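You operate a simulated robot arm through the tools that you are given. There is no shell and no other tool. Be economical: measure what you need, move in short steps, check, and stop when the job is done.

Carry out the task below with a simulated robot arm. There is one attempt and no reset: what you move stays moved.

Task
Scoop coffee from the brown jar into the basket, to between its lines.
Fine: use the yellow scoop and lay it on the drainer; close jar and basket; hardly a crumb spilt. Where these are worked on the way, their far stop is far enough and under half their travel is too little: coffee basket.
Where things are to end (x, y in the base frame): yellow coffee scoop within 0.06 m of [0.65, 0.3].

Only the result counts: the job must be done as asked and must still hold three seconds after the hand-in. Knocking over, shifting, dropping, spilling or breaking anything else fails it.

Robot
A 6-joint arm with a two-finger parallel gripper, fixed in place. Base frame: the origin is at the foot of the arm, x ahead of it, y to its left, z up. Readings come in m, degrees, newtons and seconds.
With the tool pointing down near the work surface it reaches from about 0.36 to 0.76 m from the base axis. Its first joint turns from -66.0 to 66.0 degrees. Payload 2.45 kg.
The tool frame sits at the grasp point between the pads (the TCP): z along the fingers, y along the line on which they close. The tips reach 0.024 m beyond it. The gripper opens to 0.068 m. The fingers are 0.017 m wide and 0.01 m thick; the gripper's body (0.04 by 0.07 m) begins 0.041 m behind the TCP.
Orientation is told as [roll, pitch, yaw] about the base's x, y, z axes, in that order, counted from this pose: with the fingers straight down and closing along the base's y, the tool's x points along the base's -x, its y along +y and its z along -z.

Tools
- The arm moves only by the tool apply_moves. Its argument "rows" is a list of rows, each a list of 7 numbers: the shift along the base's x, y, z in m, then the turn, a rotation vector about the base's x, y, z in degrees, then the opening, from 0 (shut) to 1 (fully open). In form: [[tx, ty, tz, ax, ay, az, grip], ...]. A call has 1 to 8 rows; each row is the pose to reach, as a shift and turn from the pose commanded when the call began. Each row takes 0.2 s and may step no farther than 0.05 m and 8.6 degrees from the row before; otherwise, or with a gripper value out of range, the whole call is refused. Where a pose cannot be reached the arm comes as near as it can. A force on the tool above 40 N (or 10 N above the force at the start of the call, whichever is more), or a blocked arm, ends the call early, and 0.2 s more pass. Each finger travels about 0.108 m/s and halts on what it meets, pressing with about 33 N; the grip force reading is that of the motor and also rises with nothing between the fingers. The clock runs only during rows and for 0.2 s after the last one: add rows that repeat a pose to give the fingers time. The reply holds the time, the measured pose of the TCP, the force on the tool along the base axes, the opening and the grip force, in the units named above and with some noise, with the torque about the TCP (base axes, N m) and any sound that the robot's microphone picked up.
- Cameras (640 x 400 px; columns grow to the right, rows downward): "scene" is fixed at [0.1754, 0.4207, 1.4667]; the picture's right is [-0.68, -0.73, 0.00], its down [-0.40, 0.37, -0.84] and it looks along [0.61, -0.57, -0.55] (base axes); focal length 214 px, centre (320, 200). "wrist" rides on the gripper at [0.084, 0.011, -0.075] in the tool frame; the picture's right is [-0.13, 0.99, 0.00], its down [-0.60, -0.08, -0.79] and it looks along [-0.79, -0.10, 0.61] (tool axes); focal length 251 px, centre (320, 200). There is no depth. A picture from a camera that has moved, and an enlarged one, comes with that camera's place and axes in the base frame and with its lens.
- get_image(camera): a new picture of that camera. The clock stands still meanwhile.
- enlarge(camera, box): a new picture of the part [left, top, right, bottom] of that camera's present view, enlarged. The clock stands still meanwhile.
- hand_in(): hands the job in; it is judged then, once.

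Work in short steps. Places have to be worked out from the pictures, the camera data and where the tool is seen: move nearer, look again, correct. Check each grasp and each placing, and mend what went wrong. You have 120 turns and 76 pictures in all, those below and enlarged ones among them. Open the gripper and draw the arm clear of the work before you hand the job in, unless the task says otherwise.

The tools are called after ">>>" as a command line: name --pt "numbers of a row" for each row, then --argument value for the rest, lists and objects as JSON in quotes. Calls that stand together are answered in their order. apply_moves: Moves the arm, as the interface text tells. Its arguments: {"type":"object","properties":{"rows":{"type":"array"}},"required":["rows"]} The other tools are called the same way: get_image (camera) takes a picture; enlarge (camera, box) takes an enlarged picture of a part of a camera's view; hand_in () hands the job in.

At the start:

```text
time: 0.0
ee_pos: [0.3657, -0.2371, 1.4083]
ee_rot: [-0.1, -0.1, 0.0]
force: [0.1, 0.4, 0.3]
wrist_torque: [0.01, 0.0, 0.0]
width: 0.068
grip_force: 0.0
```

scene: 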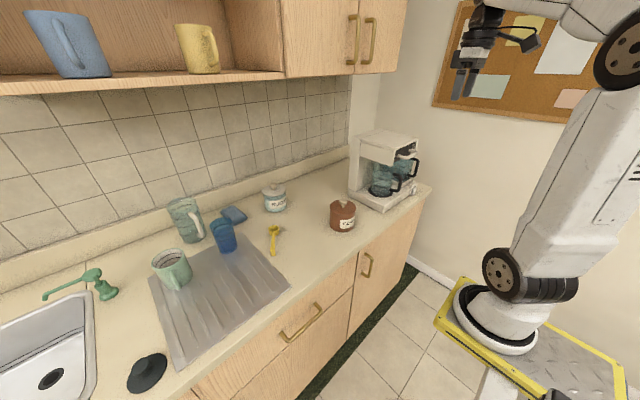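
wrist: 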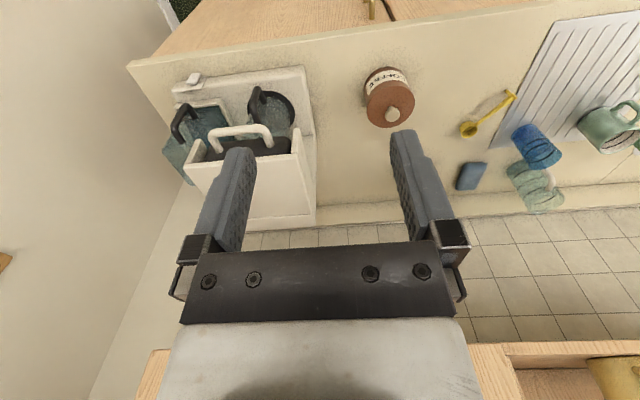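

The scene shows the brown jar, the yellow scoop and a coffee maker. I enlarge the work region to see the details.

>>> enlarge --camera "scene" --box '[320, 120, 448, 240]'

>>> enlarge --camera "wrist" --box '[140, 40, 340, 220]'

>>> enlarge --camera "scene" --box '[220, 170, 370, 264]'

```text
3.33 times, centred on (384, 180) of scene
camera zoom: at [0.1754, 0.4207, 1.4667], right [-0.68, -0.73, 0.0], down [-0.4, 0.37, -0.84], along [0.61, -0.57, -0.55], focal length 715 px, centre (107, 267)
```

zoom: 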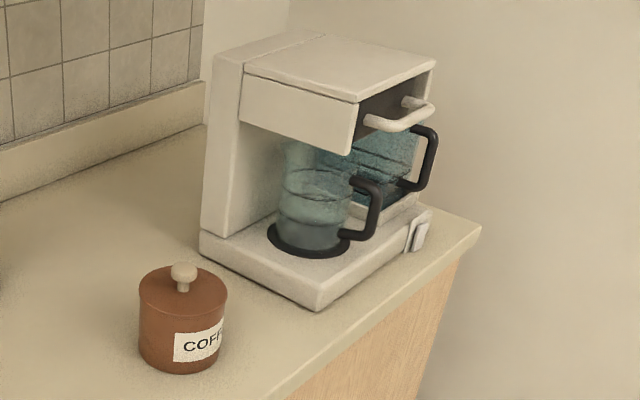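

```text
2.22 times, centred on (240, 130) of wrist
camera zoom: at [0.2823, -0.2268, 1.4844], right [0.13, 0.99, 0.0], down [0.6, -0.08, 0.79], along [0.79, -0.1, -0.61], focal length 559 px, centre (498, 356)
```

zoom: 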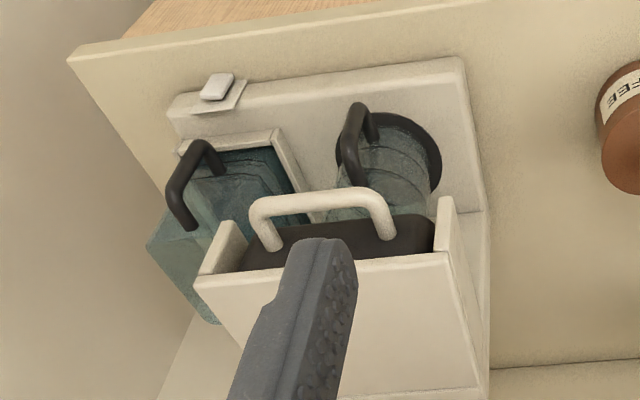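

```text
4.26 times, centred on (295, 217) of scene
camera zoom: at [0.1754, 0.4207, 1.4667], right [-0.68, -0.73, 0.0], down [-0.4, 0.37, -0.84], along [0.61, -0.57, -0.55], focal length 913 px, centre (426, 128)
```

zoom: 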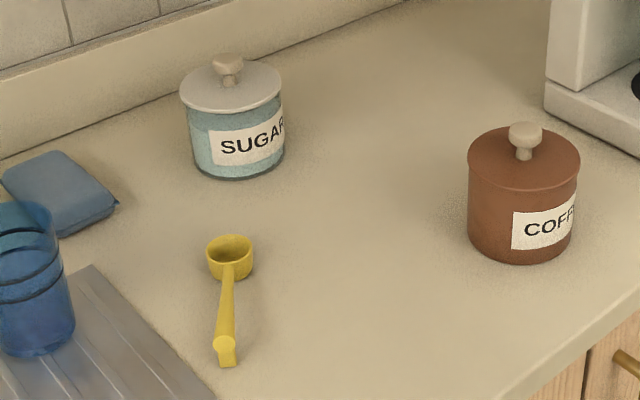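

The basket looks like a drawer with a U handle facing the robot. By triangulation the jar's knob is at about (0.62, -0.11, 1.0), and the scoop lies near (0.7, 0.15, 0.91). I move towards the coffee maker to view it from nearer.

>>> apply_moves --pt "0 0 -0.03 0 0 0 1" --pt "0 -0.01 -0.06 0 0 0 1" --pt "0 -0.02 -0.09 0 0 0 1" --pt "0 -0.03 -0.12 0 0 0 1"

>>> get_image --camera "wrist"

```text
time: 1.0
ee_pos: [0.3642, -0.2688, 1.2919]
ee_rot: [-0.1, 0.0, 0.0]
force: [0.0, 0.7, 0.6]
wrist_torque: [-0.01, -0.02, -0.03]
width: 0.068
grip_force: 0.0
```

```text
70 pictures are left
camera wrist: at [0.2817, -0.2576, 1.3656], right [0.13, 0.99, 0.0], down [0.6, -0.08, 0.79], along [0.79, -0.1, -0.61], focal length 251 px, centre (320, 200)
```

wrist: 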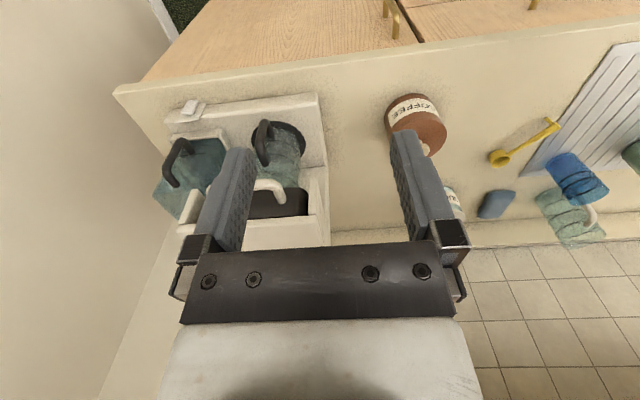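

The left finger hides the handle. I shift right so that it lies between the fingers.

>>> apply_moves --pt "0 -0.04 0 0 0 0 1" --pt "0 -0.08 0 0 0 0 1"

>>> get_image --camera "wrist"

```text
time: 1.6
ee_pos: [0.3647, -0.3483, 1.2901]
ee_rot: [0.1, -0.1, 0.0]
force: [0.2, 0.3, 0.0]
wrist_torque: [-0.01, 0.01, 0.01]
width: 0.0681
grip_force: 0.1
```

```text
69 pictures are left
camera wrist: at [0.283, -0.3377, 1.3649], right [0.13, 0.99, 0.0], down [0.6, -0.08, 0.79], along [0.79, -0.1, -0.61], focal length 251 px, centre (320, 200)
```

wrist: 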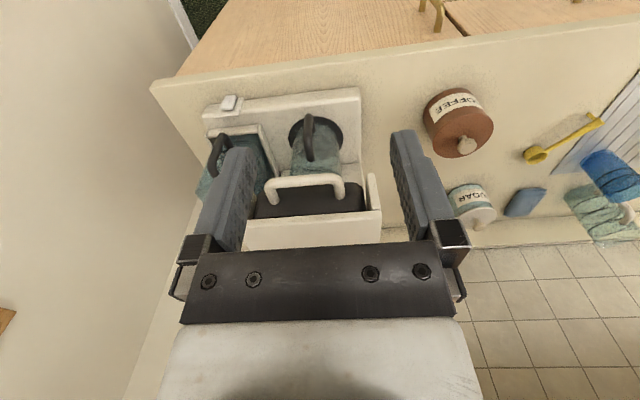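

Rough estimate of the handle bar: (0.526, -0.388, 1.143). I need its stand-off from the face, so I enlarge both views.

>>> enlarge --camera "wrist" --box '[240, 100, 400, 240]'

>>> enlarge --camera "scene" --box '[370, 125, 430, 170]'

```text
2.86 times, centred on (320, 170) of wrist
camera zoom: at [0.283, -0.3377, 1.3649], right [0.13, 0.99, 0.0], down [0.6, -0.08, 0.79], along [0.79, -0.1, -0.61], focal length 718 px, centre (320, 286)
```

zoom: 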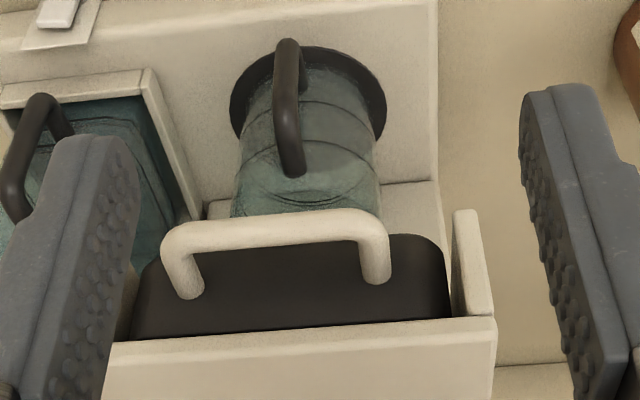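

```text
8.89 times, centred on (400, 148) of scene
camera zoom: at [0.1754, 0.4207, 1.4668], right [-0.68, -0.73, 0.0], down [-0.4, 0.37, -0.84], along [0.61, -0.57, -0.55], focal length 1906 px, centre (-391, 667)
```

zoom: 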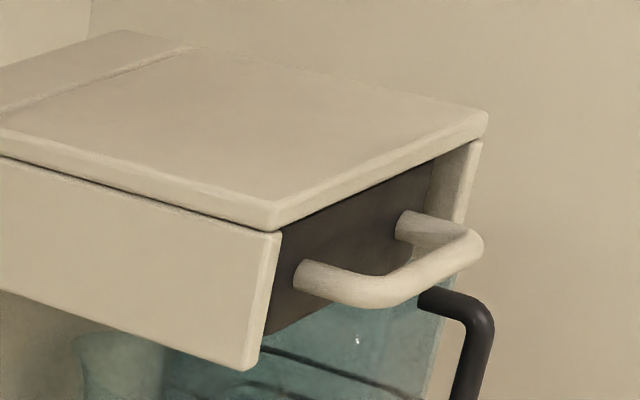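

The bar is at about x=0.525, z=1.150, spanning y −0.435 to −0.342, and stands off only about 2.5 cm from the face beneath the slab edge. I'll grip it with a tilted tool whose fingers close in the x–z plane, so I first turn the tool about z.

>>> apply_moves --pt "0 0 0 0 0 -8.5 1" --pt "0 0 0 0 0 -17 1" --pt "0 0 0 0 0 -25.5 1" --pt "0 0 0 0 0 -34 1" --pt "0 0 0 0 0 -42 1" --pt "0 0 0 0 0 -50 1" --pt "0 0 0 0 0 -58 1" --pt "0 0 0 0 0 -66 1"

>>> apply_moves --pt "0 0 0 0 0 -8 1" --pt "0 0 0 0 0 -16 1" --pt "0 0 0 0 0 -24 1"

>>> apply_moves --pt "0 -0.01 0 0 -8.5 0 1" --pt "0 -0.02 0 0 -17 0 1" --pt "0 -0.03 0 0 -25.5 0 1" --pt "0 -0.04 0 0 -34 0 1" --pt "0 -0.04 0 0 -42.5 0 1" --pt "0 -0.04 0 0 -50 0 1"

```text
time: 3.4
ee_pos: [0.366, -0.3466, 1.2892]
ee_rot: [0.0, -0.1, -66.0]
force: [-0.4, 0.3, 0.4]
wrist_torque: [-0.02, 0.03, 0.0]
width: 0.068
grip_force: 0.0
```

```text
time: 4.2
ee_pos: [0.3664, -0.346, 1.2896]
ee_rot: [0.1, -0.1, -90.1]
force: [0.0, 0.0, 0.1]
wrist_torque: [0.01, -0.01, 0.06]
width: 0.068
grip_force: 0.0
```

```text
time: 5.6
ee_pos: [0.4241, -0.3586, 1.2879]
ee_rot: [50.1, -0.2, -90.1]
force: [-0.2, -0.4, 0.0]
wrist_torque: [0.01, -0.02, -0.02]
width: 0.068
grip_force: 0.1
out of reach, approached as far as the arm can: row 3, 4, 5, 6
```

The tilt of 50° is reached, with x drifting to 0.424. I move a little to learn the commanded reference and to look at the handle.

>>> apply_moves --pt "0.03 0 -0.03 0 0 0 0.7" --pt "0.06 0 -0.06 0 0 0 0.45"

>>> get_image --camera "wrist"

```text
time: 6.2
ee_pos: [0.4834, -0.3572, 1.2266]
ee_rot: [50.0, -0.1, -90.0]
force: [0.4, 0.2, -0.9]
wrist_torque: [0.01, 0.0, -0.02]
width: 0.0305
grip_force: 0.1
```

```text
66 pictures are left
camera wrist: at [0.4355, -0.2744, 1.2835], right [0.64, -0.13, 0.76], down [-0.66, -0.6, 0.45], along [0.4, -0.79, -0.47], focal length 251 px, centre (320, 200)
```

wrist: 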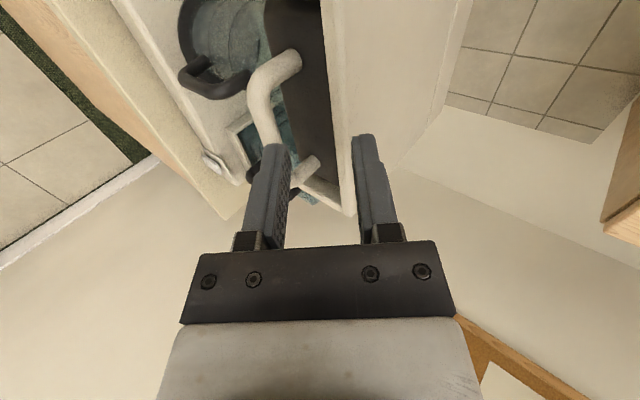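

The bar shows up left of the finger mid-plane: about 4 cm off along the closing axis and 7.7 cm ahead. I centre it and move halfway in, then look again.

>>> apply_moves --pt "-0.027 -0.015 -0.032 0 0 0 0.45" --pt "0.003 -0.03 -0.058 0 0 0 0.45"

>>> get_image --camera "wrist"

```text
time: 6.8
ee_pos: [0.4878, -0.3866, 1.1712]
ee_rot: [50.1, -0.1, -90.0]
force: [0.0, 0.6, -1.0]
wrist_torque: [0.0, 0.03, -0.02]
width: 0.0308
grip_force: 0.1
```

```text
65 pictures are left
camera wrist: at [0.4376, -0.3029, 1.2271], right [0.64, -0.13, 0.76], down [-0.66, -0.6, 0.45], along [0.4, -0.79, -0.47], focal length 251 px, centre (320, 200)
```

wrist: 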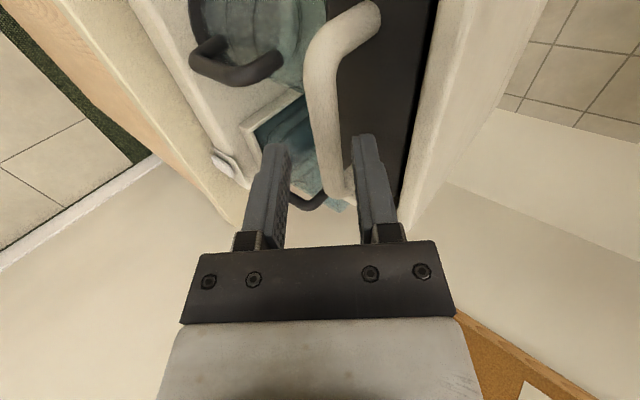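

The bar now lies between the fingers. I advance 2.8 cm along the finger direction and close.

>>> apply_moves --pt "0.012 0 -0.008 0 0 0 0.45" --pt "0.0225 0 -0.0165 0 0 0 0.45" --pt "0.0225 0 -0.0165 0 0 0 0.1" --pt "0.0225 0 -0.0165 0 0 0 0"

>>> get_image --camera "wrist"

```text
time: 7.8
ee_pos: [0.5103, -0.3878, 1.1566]
ee_rot: [50.1, 0.0, -90.0]
force: [1.0, 1.2, 6.9]
wrist_torque: [-0.22, -0.01, 0.21]
width: 0.0136
grip_force: 33.4
```

```text
64 pictures are left
camera wrist: at [0.4613, -0.3034, 1.2121], right [0.64, -0.13, 0.76], down [-0.66, -0.6, 0.45], along [0.4, -0.79, -0.47], focal length 251 px, centre (320, 200)
```

wrist: 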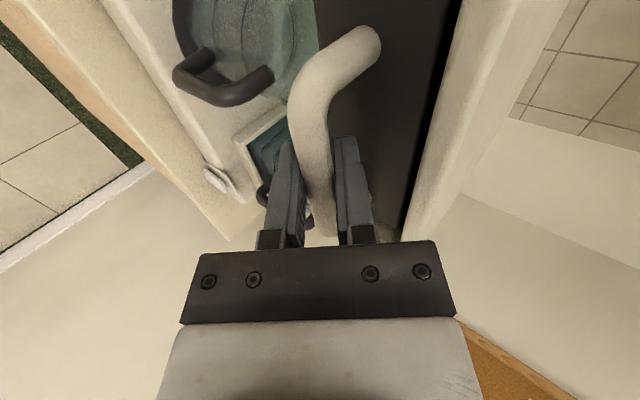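

The bar is gripped (width 13.6 mm). I pull along −x.

>>> apply_moves --pt "-0.01 0 0 0 0 0 0" --pt "-0.02 0 0 0 0 0 0" --pt "-0.03 0 0 0 0 0 0" --pt "-0.04 0 0 0 0 0 0"

>>> get_image --camera "wrist"

```text
time: 8.8
ee_pos: [0.4697, -0.3867, 1.1552]
ee_rot: [50.2, 0.0, -90.0]
force: [0.5, -2.5, 13.1]
wrist_torque: [0.3, -0.03, 0.77]
width: 0.0137
grip_force: 33.6
```

```text
63 pictures are left
camera wrist: at [0.4205, -0.3034, 1.2121], right [0.64, -0.13, 0.76], down [-0.66, -0.6, 0.45], along [0.4, -0.79, -0.47], focal length 251 px, centre (320, 200)
```

wrist: 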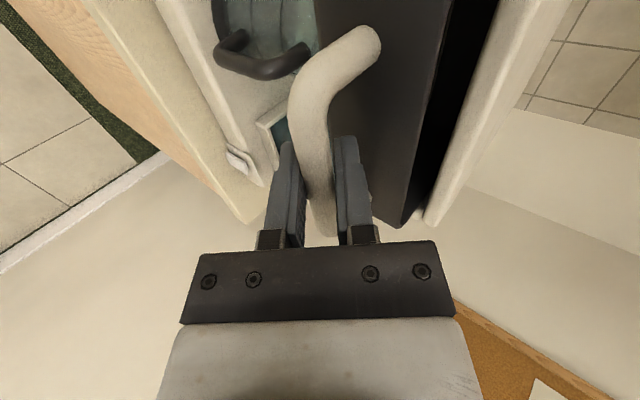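

The drawer slides. I continue the pull, easing up 1 mm.

>>> apply_moves --pt "-0.012 0 0.001 0 0 0 0" --pt "-0.024 0 0.001 0 0 0 0" --pt "-0.036 0 0.001 0 0 0 0" --pt "-0.048 0 0.001 0 0 0 0"

```text
time: 9.8
ee_pos: [0.4342, -0.3855, 1.1551]
ee_rot: [49.9, -0.3, -90.5]
force: [-1.3, -32.1, 0.9]
wrist_torque: [-0.39, 0.0, 0.07]
width: 0.0136
grip_force: 33.4
out of reach, approached as far as the arm can: row 3, 4
```

The arm reached its inner limit after a pull of about 7.6 cm, with sideways force. I look at the scene.

>>> enlarge --camera "scene" --box '[340, 110, 448, 210]'

>>> get_image --camera "wrist"

```text
4.00 times, centred on (394, 160) of scene
camera zoom: at [0.1754, 0.4195, 1.4671], right [-0.68, -0.73, 0.0], down [-0.4, 0.37, -0.84], along [0.61, -0.57, -0.55], focal length 858 px, centre (24, 360)
```

zoom: 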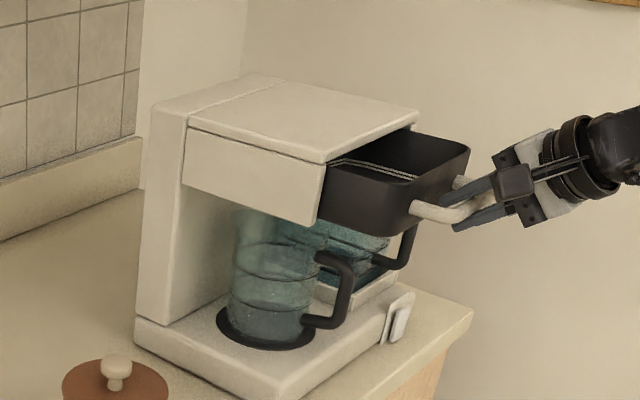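

```text
61 pictures are left
camera wrist: at [0.3847, -0.3009, 1.2117], right [0.64, -0.13, 0.76], down [-0.66, -0.59, 0.45], along [0.39, -0.79, -0.47], focal length 251 px, centre (320, 200)
```

wrist: 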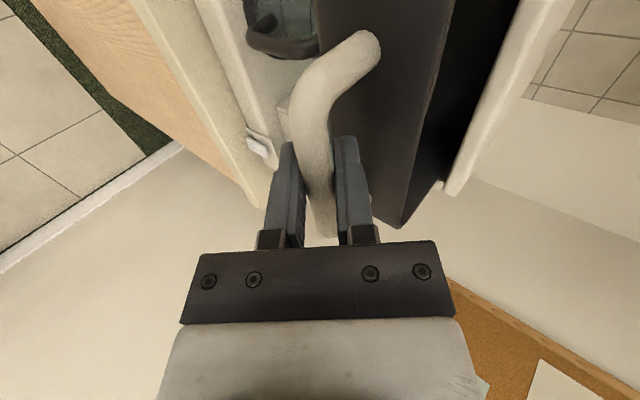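

The basket is out 7.6 cm and its lines are visible. This tilt can't pull farther, so I release, back off, set the tool upright and re-grip to pull to the stop.

>>> apply_moves --pt "0 0 0 0 0 0 0.25" --pt "0 0 0 0 0 0 0.45" --pt "0 0 0 0 0 0 0.45"

>>> apply_moves --pt "-0.005 0 0.02 0 0 0 0.45" --pt "-0.01 0 0.06 0 0 0 0.45" --pt "-0.0 0 0.1 0 0 0 0.45" --pt "0.02 0 0.12 0 8 0 0.45" --pt "0.03 0 0.12 0 16 0 0.45" --pt "0.03 0 0.12 0 24 0 0.45" --pt "0.03 0 0.12 0 32 0 0.45" --pt "0.03 0 0.12 0 40 0 0.45"

```text
time: 10.6
ee_pos: [0.4342, -0.3811, 1.1559]
ee_rot: [50.0, -0.1, -89.9]
force: [0.8, 0.0, 0.1]
wrist_torque: [-0.04, 0.01, 0.0]
width: 0.0304
grip_force: 0.1
```

```text
time: 12.4
ee_pos: [0.4644, -0.3816, 1.2774]
ee_rot: [9.9, -0.2, -90.0]
force: [0.1, 0.3, 0.0]
wrist_torque: [0.02, -0.02, 0.01]
width: 0.0307
grip_force: 0.1
out of reach, approached as far as the arm can: row 1, 2
```

Now I finish straightening, go above the bar (expected at x≈0.443) and look.

>>> apply_moves --pt "-0.01 0 -0.02 0 8 0 0.5" --pt "-0.02 -0.002 -0.04 0 10 0 0.5"

>>> get_image --camera "wrist"

```text
time: 13.0
ee_pos: [0.4451, -0.3822, 1.2374]
ee_rot: [-0.2, 0.0, -90.0]
force: [-0.4, 0.7, -0.1]
wrist_torque: [0.01, -0.02, 0.0]
width: 0.034
grip_force: 0.1
```

```text
60 pictures are left
camera wrist: at [0.4576, -0.2994, 1.3114], right [0.99, -0.13, 0.0], down [-0.08, -0.6, 0.79], along [-0.1, -0.79, -0.61], focal length 251 px, centre (320, 200)
```

wrist: 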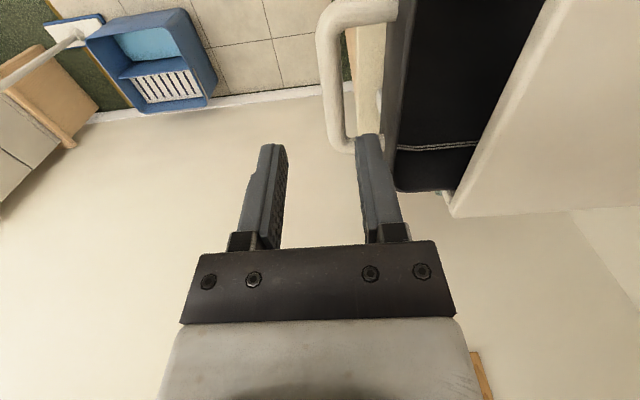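

The bar is at x≈0.455. It's simpler to push the front wall outward from inside with the closed fingers: I go to x≈0.51, down into the basket by ~2 cm, then −x.

>>> apply_moves --pt "0.03 -0.005 0 0 0 0 0" --pt "0.064 -0.007 0 0 0 0 0" --pt "0.064 -0.007 -0.03 0 0 0 0" --pt "0.064 -0.007 -0.05 0 0 0 0"

>>> get_image --camera "wrist"

>>> enlarge --camera "scene" --box '[340, 110, 448, 210]'

```text
time: 14.0
ee_pos: [0.5069, -0.3881, 1.1876]
ee_rot: [0.0, -0.2, -89.9]
force: [0.0, -0.7, 0.1]
wrist_torque: [-0.01, -0.02, 0.04]
width: 0.0
grip_force: 23.4
```

```text
59 pictures are left
camera wrist: at [0.5197, -0.3054, 1.2621], right [0.99, -0.13, 0.0], down [-0.08, -0.6, 0.79], along [-0.1, -0.79, -0.61], focal length 251 px, centre (320, 200)
```

wrist: 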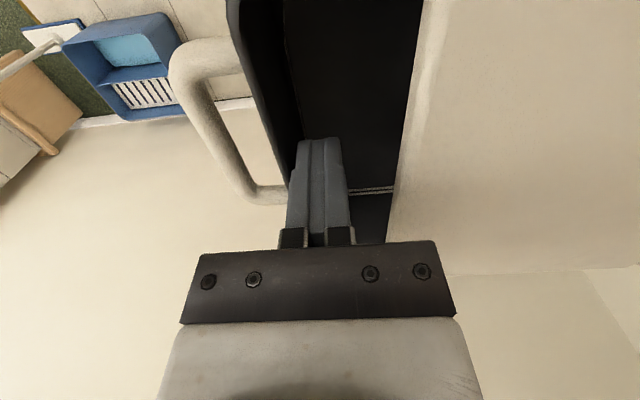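

```text
4.00 times, centred on (394, 160) of scene
camera zoom: at [0.1754, 0.4206, 1.4667], right [-0.68, -0.73, 0.0], down [-0.4, 0.37, -0.84], along [0.61, -0.57, -0.55], focal length 858 px, centre (24, 360)
```

zoom: 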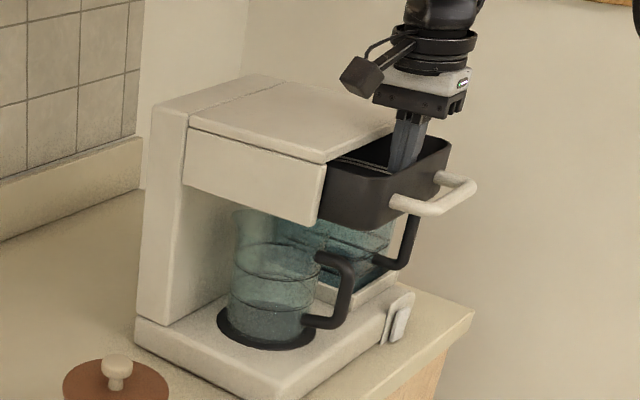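

The fingers are inside the basket. I go 1.5 cm lower and push −x until it stops.

>>> apply_moves --pt "0 0 -0.016 0 0 0 0" --pt "-0.012 0 -0.016 0 0 0 0" --pt "-0.024 0 -0.016 0 0 0 0" --pt "-0.036 0 -0.016 0 0 0 0" --pt "-0.048 0 -0.016 0 0 0 0" --pt "-0.06 0 -0.016 0 0 0 0"

>>> enlarge --camera "scene" --box '[340, 110, 448, 210]'

```text
time: 15.4
ee_pos: [0.4485, -0.3906, 1.1712]
ee_rot: [0.0, 0.0, -90.1]
force: [-0.2, -0.6, 0.4]
wrist_torque: [-0.02, 0.02, -0.01]
width: 0.0002
grip_force: 23.2
```

```text
4.00 times, centred on (394, 160) of scene
camera zoom: at [0.1754, 0.4207, 1.4667], right [-0.68, -0.73, 0.0], down [-0.4, 0.37, -0.84], along [0.61, -0.57, -0.55], focal length 858 px, centre (24, 360)
```

zoom: 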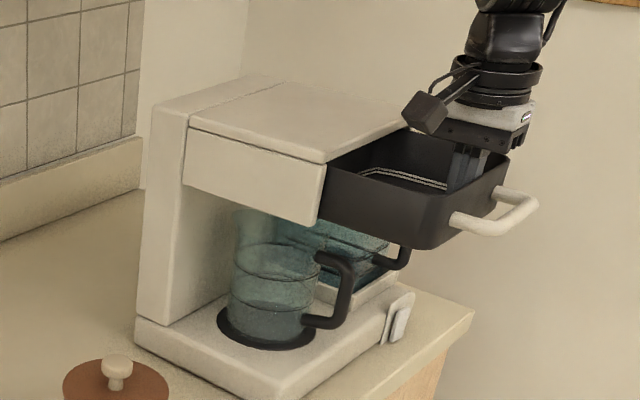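

It slides easily; I keep pushing until a stop is felt.

>>> apply_moves --pt "-0.01 0 0 0 0 0 0" --pt "-0.02 0 0 0 0 0 0" --pt "-0.03 0 0 0 0 0 0" --pt "-0.04 0 0 0 0 0 0"

```text
time: 16.0
ee_pos: [0.4384, -0.3886, 1.1711]
ee_rot: [1.1, -0.4, -89.7]
force: [14.4, -4.2, -5.0]
wrist_torque: [-0.01, 0.09, -0.07]
width: 0.0
grip_force: 23.3
stopped in row 3: the force on the tool passed its limit at 50 N (the readings are from after the stop); the commanded pose is now the measured one
```

The far stop is reached (inner front wall at x≈0.428). I lift out and look down.

>>> apply_moves --pt "0.03 0 0 0 0 0 0" --pt "0.03 0 0.04 0 0 0 0" --pt "0.03 0 0.08 0 0 0 0" --pt "0.03 0.03 0.12 0 0 8 0" --pt "0.03 0.06 0.14 0 0 16 0" --pt "0.03 0.09 0.14 0 0 24 0"

>>> get_image --camera "wrist"

>>> enlarge --camera "scene" --box '[340, 110, 448, 210]'

```text
time: 17.4
ee_pos: [0.468, -0.2975, 1.3109]
ee_rot: [1.0, -0.4, -65.7]
force: [-0.3, 0.5, -0.7]
wrist_torque: [-0.02, 0.03, 0.01]
width: 0.0
grip_force: 23.4
```

```text
56 pictures are left
camera wrist: at [0.4429, -0.2179, 1.3853], right [0.96, 0.29, 0.02], down [0.16, -0.58, 0.8], along [0.24, -0.76, -0.61], focal length 251 px, centre (320, 200)
```

wrist: 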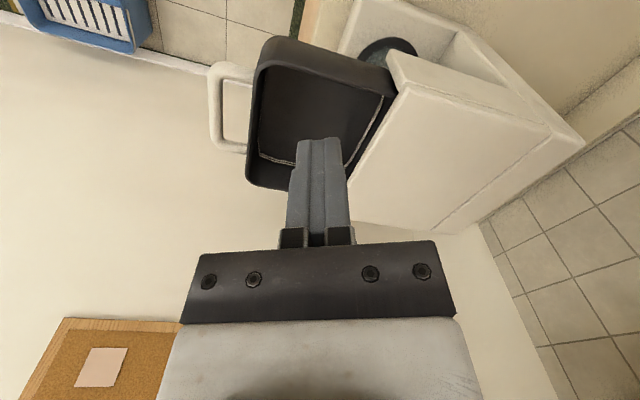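

```text
4.00 times, centred on (394, 160) of scene
camera zoom: at [0.1754, 0.4207, 1.4667], right [-0.68, -0.73, 0.0], down [-0.4, 0.37, -0.84], along [0.61, -0.57, -0.55], focal length 858 px, centre (24, 360)
```

zoom: 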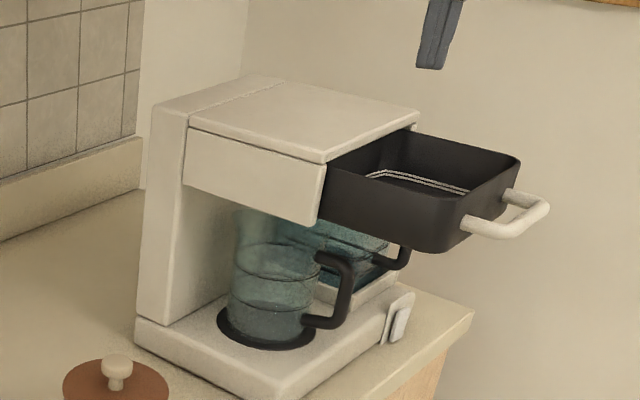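

The basket stays open, spanning about x 0.43–0.54 and y −0.475 to −0.315. Next the jar lid: I move over its knob (≈0.62, −0.114) with the fingers open.

>>> apply_moves --pt "0.02 0.03 -0.01 0 0 8 0.3" --pt "0.04 0.06 -0.04 0 0 16 0.6" --pt "0.06 0.09 -0.07 0 0 24 0.8" --pt "0.08 0.12 -0.1 0 0 32 0.8" --pt "0.1 0.15 -0.13 0 0 32 0.8" --pt "0.12 0.18 -0.15 0 0 32 0.8" --pt "0.13 0.183 -0.17 0 0 32 0.8"

>>> get_image --camera "wrist"

```text
time: 19.0
ee_pos: [0.594, -0.1165, 1.1413]
ee_rot: [0.9, -0.4, -33.9]
force: [-0.6, 0.2, -0.4]
wrist_torque: [-0.01, 0.0, -0.03]
width: 0.0545
grip_force: 0.0
```

```text
54 pictures are left
camera wrist: at [0.5307, -0.0613, 1.2148], right [0.66, 0.75, 0.02], down [0.45, -0.41, 0.8], along [0.61, -0.52, -0.61], focal length 251 px, centre (320, 200)
```

wrist: 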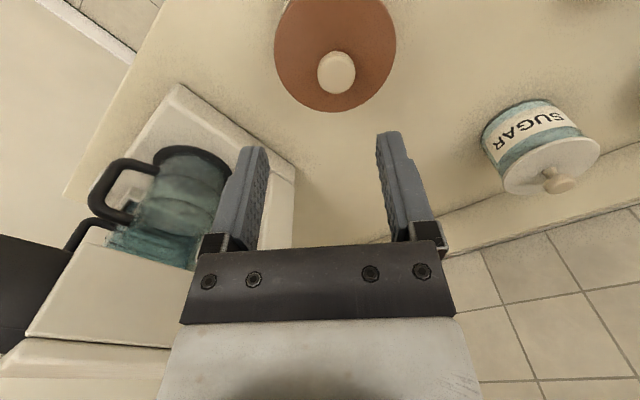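

The knob is confirmed at (0.618, −0.115), top near 1.005. I level the tool and descend onto it.

>>> apply_moves --pt "0.012 0.001 -0.03 -0.9 0.4 0 0.8" --pt "0.024 0.0015 -0.06 -0.9 0.4 0 0.8" --pt "0.024 0.0015 -0.09 -0.9 0.4 0 0.8" --pt "0.024 0.0015 -0.115 -0.9 0.4 0 0.8" --pt "0.024 0.0015 -0.134 -0.9 0.4 0 0.8" --pt "0.024 0.0015 -0.134 -0.9 0.4 0 0.3" --pt "0.024 0.0015 -0.134 -0.9 0.4 0 0" --pt "0.024 0.0015 -0.134 -0.9 0.4 0 0"

```text
time: 20.3
ee_pos: [0.6225, -0.1164, 1.0145]
ee_rot: [0.0, -0.9, -33.8]
force: [-3.1, -4.2, 8.3]
wrist_torque: [-0.07, 0.03, 0.03]
width: 0.0294
grip_force: 6.0
stopped in row 6: the force on the tool passed its limit at 55 N (the readings are from after the stop); the commanded pose is now the measured one
```

It stopped while closing, with width 29 mm: probably the tips touch the lid or one finger touches the knob. I look before going on.

>>> get_image --camera "wrist"

>>> enlarge --camera "scene" --box '[310, 180, 380, 240]'

```text
53 pictures are left
camera wrist: at [0.5576, -0.0606, 1.0875], right [0.66, 0.75, 0.0], down [0.45, -0.4, 0.8], along [0.6, -0.53, -0.6], focal length 251 px, centre (320, 200)
```

wrist: 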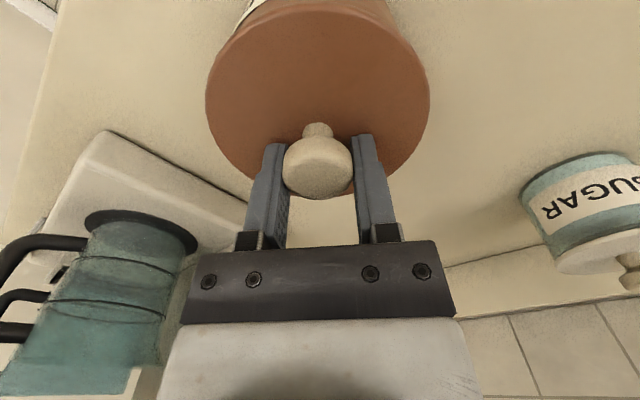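

```text
6.67 times, centred on (345, 210) of scene
camera zoom: at [0.1752, 0.4206, 1.4668], right [-0.68, -0.73, 0.0], down [-0.4, 0.37, -0.84], along [0.61, -0.57, -0.55], focal length 1430 px, centre (153, 133)
```

zoom: 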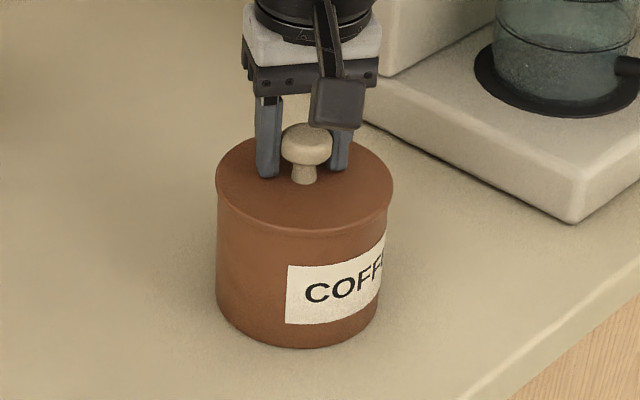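

The knob is well between the fingers, so I close on it at this height.

>>> apply_moves --pt "0 0 0 0 0 0 0.3" --pt "0 0 0 0 0 0 0.1" --pt "0 0 0 0 0 0 0"

```text
time: 21.1
ee_pos: [0.6213, -0.1166, 1.0139]
ee_rot: [0.0, -0.8, -33.8]
force: [-4.4, -7.9, 17.5]
wrist_torque: [-0.24, 0.19, 0.07]
width: 0.0282
grip_force: 33.0
```

The knob is gripped (28 mm). I lift straight up.

>>> apply_moves --pt "0 0 0.01 0 0 0 0" --pt "0 0 0.03 0 0 0 0" --pt "0 0 0.06 0 0 0 0" --pt "0 0 0.09 0 0 0 0"

>>> get_image --camera "scene"

```text
time: 22.1
ee_pos: [0.6216, -0.116, 1.1033]
ee_rot: [-0.1, -0.6, -33.8]
force: [0.0, 0.5, -0.6]
wrist_torque: [0.02, 0.01, -0.03]
width: 0.0281
grip_force: 33.3
heard: snap
```

```text
51 pictures are left
```

scene: 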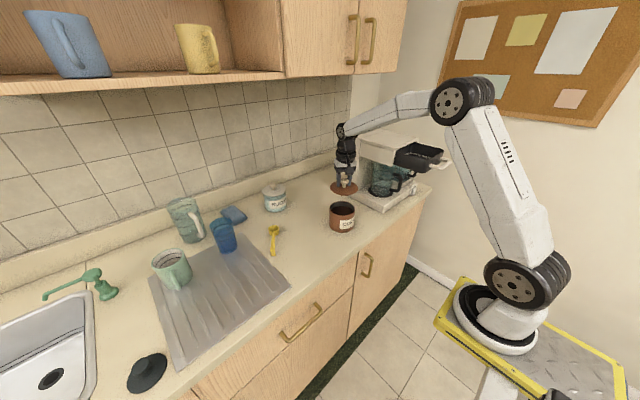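

A snap was heard and the lid is off. I carry it to a free spot at about (0.57, 0.035) and lower.

>>> apply_moves --pt "-0.01 0.03 0 0 0 0 0" --pt "-0.02 0.07 0 0 0 0 0" --pt "-0.04 0.11 0 0 0 0 0" --pt "-0.05 0.15 0 0 0 0 0" --pt "-0.05 0.15 -0.04 0 0 0 0" --pt "-0.05 0.15 -0.08 0 0 0 0" --pt "-0.05 0.15 -0.12 0 0 0 0"

>>> enlarge --camera "scene" --box '[270, 180, 390, 280]'

```text
time: 23.7
ee_pos: [0.5713, 0.0336, 0.9831]
ee_rot: [0.0, -0.7, -33.8]
force: [0.1, 0.3, -0.1]
wrist_torque: [0.01, -0.01, 0.02]
width: 0.0283
grip_force: 33.0
```

```text
4.00 times, centred on (330, 230) of scene
camera zoom: at [0.1754, 0.4207, 1.4667], right [-0.68, -0.73, 0.0], down [-0.4, 0.37, -0.84], along [0.61, -0.57, -0.55], focal length 858 px, centre (280, 80)
```

zoom: 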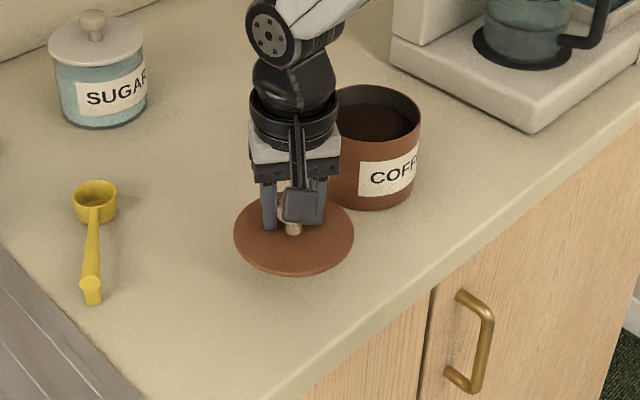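

The lid is held and hangs about 5 cm above the counter. I lower in small steps until I feel contact.

>>> apply_moves --pt "0 0 -0.01 0 0.7 0 0" --pt "0 0 -0.02 0 0.7 0 0" --pt "0 0 -0.027 0 0.7 0 0" --pt "0 0 -0.033 0 0.7 0 0"

```text
time: 24.7
ee_pos: [0.5716, 0.0346, 0.9491]
ee_rot: [-0.4, -0.1, -33.8]
force: [-0.2, 0.5, -1.1]
wrist_torque: [0.01, -0.01, 0.03]
width: 0.0286
grip_force: 32.5
```

>>> apply_moves --pt "0 0 -0.004 0 0 0 0" --pt "0 0 -0.008 0 0 0 0"

>>> enlarge --camera "scene" --box '[290, 190, 370, 260]'

```text
time: 25.3
ee_pos: [0.5708, 0.0337, 0.9425]
ee_rot: [-0.4, -0.1, -33.7]
force: [0.5, 0.2, -0.8]
wrist_torque: [-0.03, 0.03, 0.02]
width: 0.0285
grip_force: 32.9
```

```text
5.71 times, centred on (330, 225) of scene
camera zoom: at [0.1754, 0.4207, 1.4667], right [-0.68, -0.73, 0.0], down [-0.4, 0.37, -0.84], along [0.61, -0.57, -0.55], focal length 1226 px, centre (263, 57)
```

zoom: 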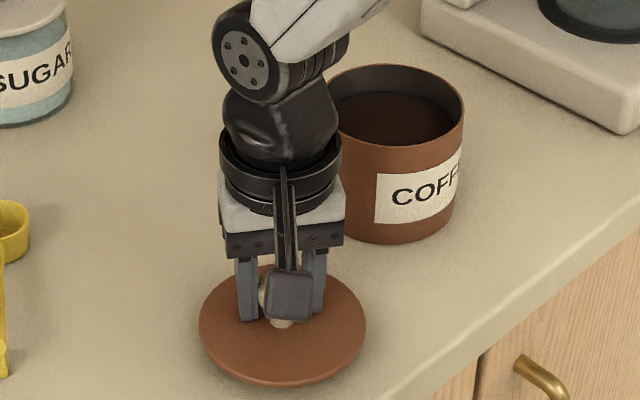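

Not yet down: the readings show no contact force. I continue with 4 mm steps.

>>> apply_moves --pt "0 0 -0.003 0 0 0 0" --pt "0 0 -0.006 0 0 0 0" --pt "0 0 -0.009 0 0 0 0" --pt "0 0 -0.012 0 0 0 0"

```text
time: 26.1
ee_pos: [0.5731, 0.0339, 0.9372]
ee_rot: [-0.2, -0.4, -33.7]
force: [-0.6, -0.2, 7.4]
wrist_torque: [-0.05, -0.24, 0.0]
width: 0.0283
grip_force: 32.8
stopped in row 4: the force on the tool passed its limit at 47 N (the readings are from after the stop); the commanded pose is now the measured one
```

Contact with the counter at TCP z≈0.936. I release and rise.

>>> apply_moves --pt "0 0 0 0 0 0 0.3" --pt "0 0 0 0 0 0 0.7" --pt "0 0 0 0 0 0 0.8" --pt "0 0 0.03 0 0 0 0.8" --pt "0 0 0.07 0 0 0 0.8" --pt "0 0.03 0.11 0 0 0 0.8" --pt "-0.02 0.07 0.13 0 0 0 0.8" --pt "-0.03 0.11 0.14 0 0 0 0.8"

>>> get_image --camera "wrist"

>>> enlarge --camera "scene" --box '[250, 180, 380, 270]'

```text
time: 27.9
ee_pos: [0.5432, 0.1448, 1.077]
ee_rot: [-0.3, -0.2, -33.8]
force: [1.0, 0.4, -0.3]
wrist_torque: [0.01, 0.02, -0.02]
width: 0.0543
grip_force: 0.1
```

```text
48 pictures are left
camera wrist: at [0.4799, 0.2005, 1.1517], right [0.66, 0.75, 0.0], down [0.46, -0.4, 0.8], along [0.6, -0.53, -0.61], focal length 251 px, centre (320, 200)
```

wrist: 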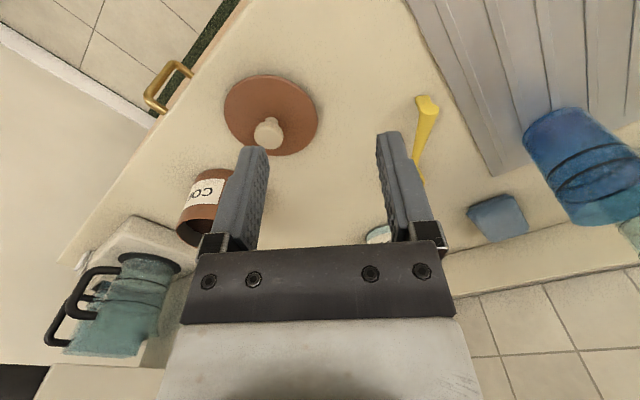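

```text
4.44 times, centred on (315, 225) of scene
camera zoom: at [0.1754, 0.4206, 1.4667], right [-0.68, -0.73, 0.0], down [-0.4, 0.37, -0.84], along [0.61, -0.57, -0.55], focal length 953 px, centre (342, 89)
```

zoom: 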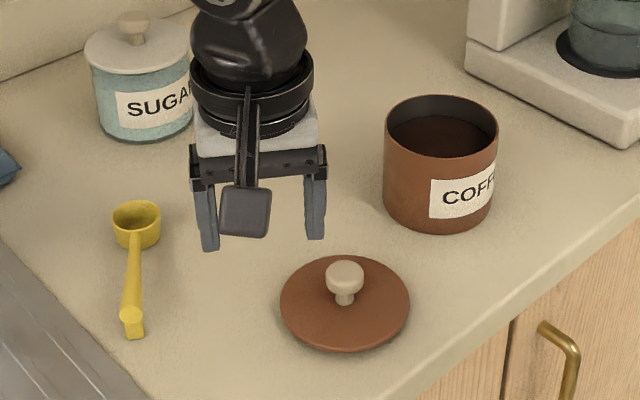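

The lid lies flat on the counter. I move in line behind the scoop's handle (from about (0.656, 0.187) towards the bowl at (0.757, 0.121)) to see it between the fingers.

>>> apply_moves --pt "0.03 0.02 -0.01 0.3 0.2 0 0.6" --pt "0.06 0.045 -0.02 0.3 0.2 0 0.5" --pt "0.085 0.055 -0.04 0.3 0.2 0 0.5"

>>> get_image --camera "wrist"

```text
time: 28.7
ee_pos: [0.6281, 0.1983, 1.0359]
ee_rot: [0.0, 0.1, -33.9]
force: [0.2, 0.1, -0.6]
wrist_torque: [-0.01, 0.02, 0.01]
width: 0.0339
grip_force: 0.0
```

```text
46 pictures are left
camera wrist: at [0.5656, 0.2546, 1.1102], right [0.66, 0.75, 0.0], down [0.46, -0.4, 0.79], along [0.59, -0.52, -0.61], focal length 251 px, centre (320, 200)
```

wrist: 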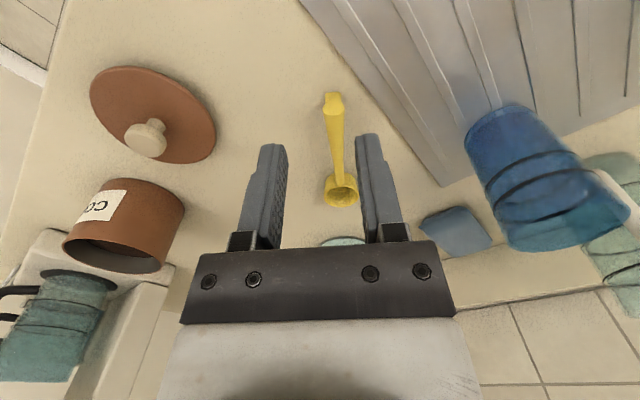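

The scoop runs at −34°, aligned with the tool, from its end (0.656, 0.188) to its bowl (0.746, 0.127). I'll pretilt the tool 24° forward, so that tipping the nose down later leaves the gripper clear, and come down on the handle near its end.

>>> apply_moves --pt "0.01 -0.005 -0.01 -4.5 -6.6 0 0.5" --pt "0.02 -0.01 -0.02 -9 -13.2 0 0.5" --pt "0.03 -0.016 -0.035 -13.5 -19.8 0 0.5" --pt "0.049 -0.024 -0.06 -13.5 -19.8 0 0.5" --pt "0.049 -0.024 -0.08 -13.5 -19.8 0 0.5"

>>> get_image --camera "wrist"

>>> enlarge --camera "scene" --box '[240, 190, 320, 270]'

```text
time: 29.9
ee_pos: [0.6768, 0.1768, 0.9565]
ee_rot: [-0.4, -24.0, -33.7]
force: [0.8, 0.3, -0.1]
wrist_torque: [0.01, -0.02, 0.0]
width: 0.0339
grip_force: 0.0
```

```text
45 pictures are left
camera wrist: at [0.5948, 0.2449, 0.9904], right [0.65, 0.76, 0.05], down [0.15, -0.19, 0.97], along [0.74, -0.62, -0.24], focal length 251 px, centre (320, 200)
```

wrist: 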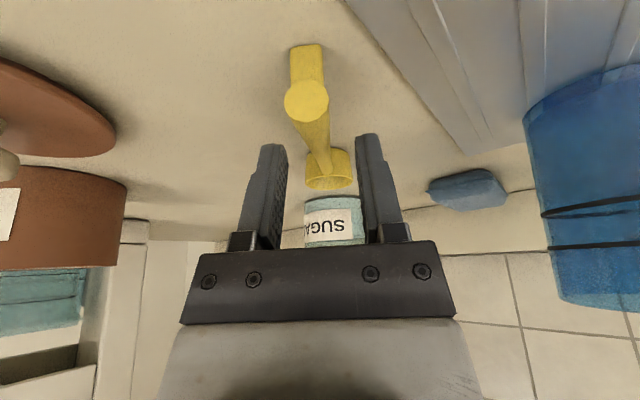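

```text
5.00 times, centred on (280, 230) of scene
camera zoom: at [0.1754, 0.4207, 1.4667], right [-0.68, -0.73, 0.0], down [-0.4, 0.37, -0.84], along [0.61, -0.57, -0.55], focal length 1072 px, centre (520, 50)
```

zoom: 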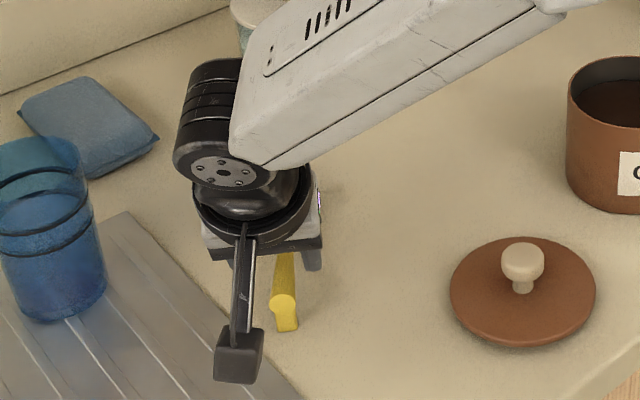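

The handle runs between the fingers, its end at z≈0.929. I correct 3 mm, descend and close.

>>> apply_moves --pt "-0.001 -0.004 -0.012 0 0 0 0.5" --pt "-0.001 -0.004 -0.025 0 0 0 0.5" --pt "-0.001 -0.004 -0.025 0 0 0 0.2" --pt "-0.001 -0.004 -0.025 0 0 0 0" --pt "-0.001 -0.004 -0.025 0 0 0 0"

>>> get_image --camera "wrist"

```text
time: 31.1
ee_pos: [0.6755, 0.1731, 0.9324]
ee_rot: [-0.3, -23.8, -33.7]
force: [-0.1, -0.1, 0.3]
wrist_torque: [-0.01, 0.01, 0.02]
width: 0.0166
grip_force: 33.3
```

```text
43 pictures are left
camera wrist: at [0.5935, 0.2411, 0.9659], right [0.65, 0.76, 0.05], down [0.15, -0.19, 0.97], along [0.74, -0.62, -0.24], focal length 251 px, centre (320, 200)
```

wrist: 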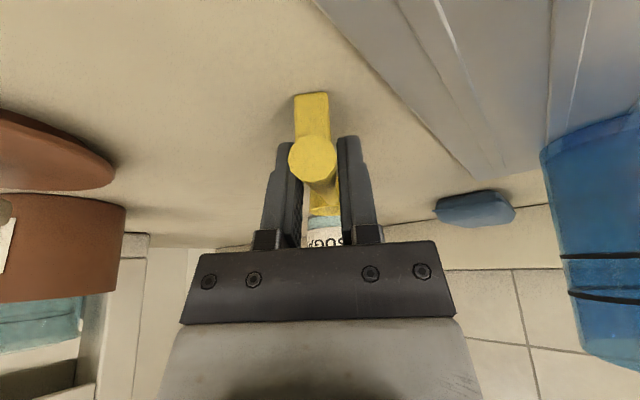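

The scoop is gripped. I lift it and carry it level to above the jar (bowl centre over (0.618, −0.115)).

>>> apply_moves --pt "0 0 0.04 0 0 0 0" --pt "0 0 0.09 0 0 0 0" --pt "-0.02 -0.04 0.11 0 0 0 0" --pt "-0.045 -0.08 0.12 0 0 0 0" --pt "-0.07 -0.12 0.13 0 0 0 0" --pt "-0.095 -0.16 0.13 0 0 0 0" --pt "-0.12 -0.2 0.13 0 0 0 0" --pt "-0.1275 -0.241 0.13 0 0 0 0"

>>> enlarge --camera "scene" --box '[300, 150, 390, 240]'

```text
time: 32.9
ee_pos: [0.5475, -0.0687, 1.0614]
ee_rot: [-0.3, -23.9, -33.7]
force: [0.5, 0.1, 0.1]
wrist_torque: [0.01, 0.01, 0.01]
width: 0.0166
grip_force: 32.7
```

```text
4.44 times, centred on (345, 195) of scene
camera zoom: at [0.1754, 0.4207, 1.4668], right [-0.68, -0.73, 0.0], down [-0.4, 0.37, -0.84], along [0.61, -0.57, -0.55], focal length 953 px, centre (209, 222)
```

zoom: 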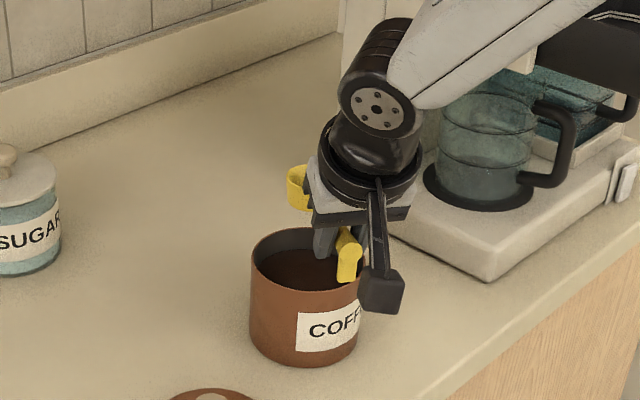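

The bowl is above the open jar; the coffee surface seems about 2.3 cm below the rim (≈0.95). I tip the nose down 48° about the bowl, still above the jar, and look.

>>> apply_moves --pt "0.0021 -0.0014 0.0116 4.5 6.6 0 0" --pt "0.0055 -0.0037 0.0228 9 13.2 0 0" --pt "0.0101 -0.0068 0.0333 13.5 19.8 0 0" --pt "0.0159 -0.0108 0.043 18 26.4 0 0" --pt "0.0228 -0.0154 0.0515 22.5 33 0 0" --pt "0.0306 -0.0207 0.0589 27 39.6 0 0"

>>> get_image --camera "wrist"

>>> enlarge --camera "scene" --box '[300, 150, 390, 240]'

```text
time: 34.3
ee_pos: [0.58, -0.0909, 1.1191]
ee_rot: [0.2, 24.1, -33.7]
force: [0.0, 0.1, -0.3]
wrist_torque: [-0.03, 0.02, 0.0]
width: 0.0167
grip_force: 33.1
```

```text
41 pictures are left
camera wrist: at [0.5479, -0.0561, 1.2219], right [0.65, 0.76, -0.05], down [0.68, -0.55, 0.48], along [0.33, -0.34, -0.88], focal length 251 px, centre (320, 200)
```

wrist: 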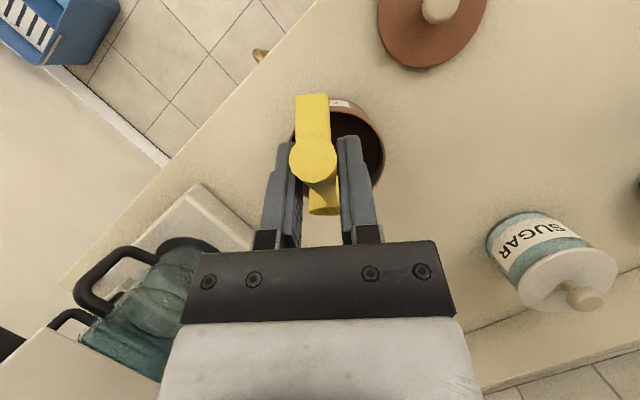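

```text
4.44 times, centred on (345, 195) of scene
camera zoom: at [0.1754, 0.4207, 1.4667], right [-0.68, -0.73, 0.0], down [-0.4, 0.37, -0.84], along [0.61, -0.57, -0.55], focal length 953 px, centre (209, 222)
```

zoom: 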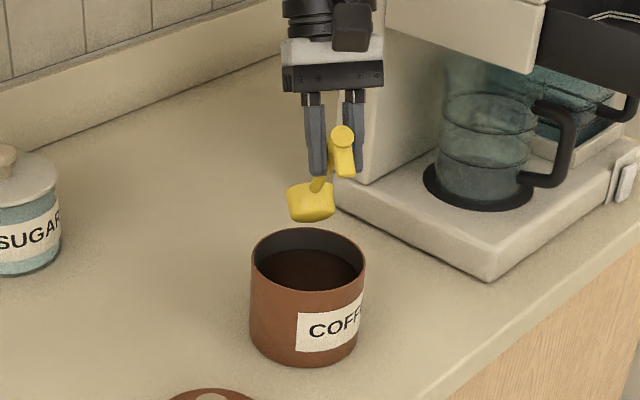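

The jar's centre seems to be (0.612, −0.104), so I shift the bowl by (−0.010, +0.013) and lower it nose first into the coffee.

>>> apply_moves --pt "-0.01 0.013 -0.02 0 0 0 0" --pt "-0.01 0.013 -0.05 0 0 0 0" --pt "-0.01 0.013 -0.075 0 0 0 0" --pt "-0.01 0.013 -0.095 0 0 0 0" --pt "-0.01 0.013 -0.112 0 0 0 0"

>>> enlarge --camera "scene" --box '[310, 170, 370, 240]'

```text
time: 35.5
ee_pos: [0.5696, -0.0767, 1.0116]
ee_rot: [0.4, 23.5, -33.7]
force: [5.0, -1.2, 26.8]
wrist_torque: [-0.23, -0.49, 0.03]
width: 0.017
grip_force: 33.3
```

```text
5.71 times, centred on (340, 205) of scene
camera zoom: at [0.1751, 0.4207, 1.4668], right [-0.68, -0.73, 0.0], down [-0.4, 0.37, -0.84], along [0.61, -0.57, -0.55], focal length 1226 px, centre (206, 171)
```

zoom: 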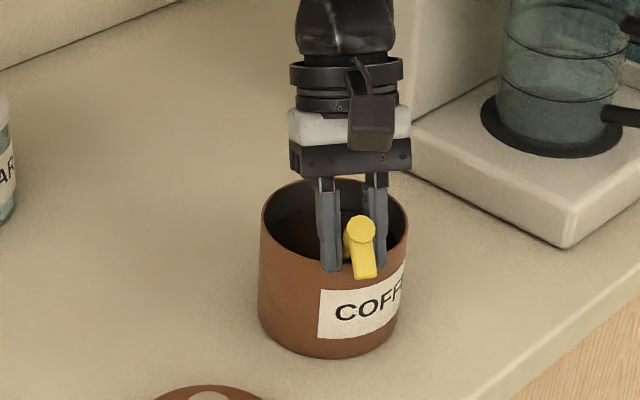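

There's an upward force of 27 N. I ease up 6 mm to see whether it is bed resistance or rim contact.

>>> apply_moves --pt "0 0 0.006 0 0 0 0" --pt "0 0 0.006 0 0 0 0"

>>> get_image --camera "wrist"

```text
time: 36.1
ee_pos: [0.5669, -0.0762, 1.0115]
ee_rot: [-0.1, 24.4, -33.9]
force: [0.3, 0.5, 0.5]
wrist_torque: [-0.03, 0.0, 0.01]
width: 0.0167
grip_force: 32.7
```

```text
38 pictures are left
camera wrist: at [0.5364, -0.0423, 1.1143], right [0.65, 0.76, -0.05], down [0.69, -0.55, 0.47], along [0.33, -0.34, -0.88], focal length 251 px, centre (320, 200)
```

wrist: 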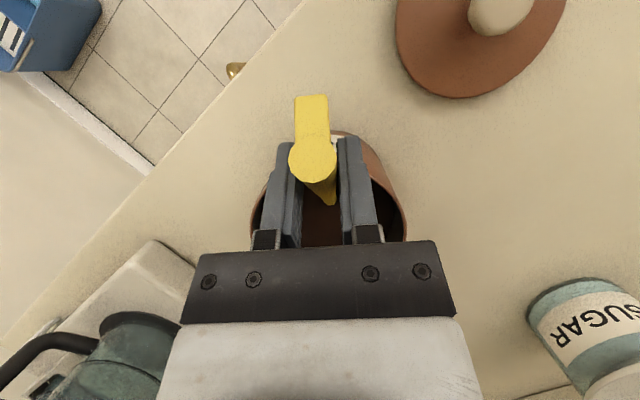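

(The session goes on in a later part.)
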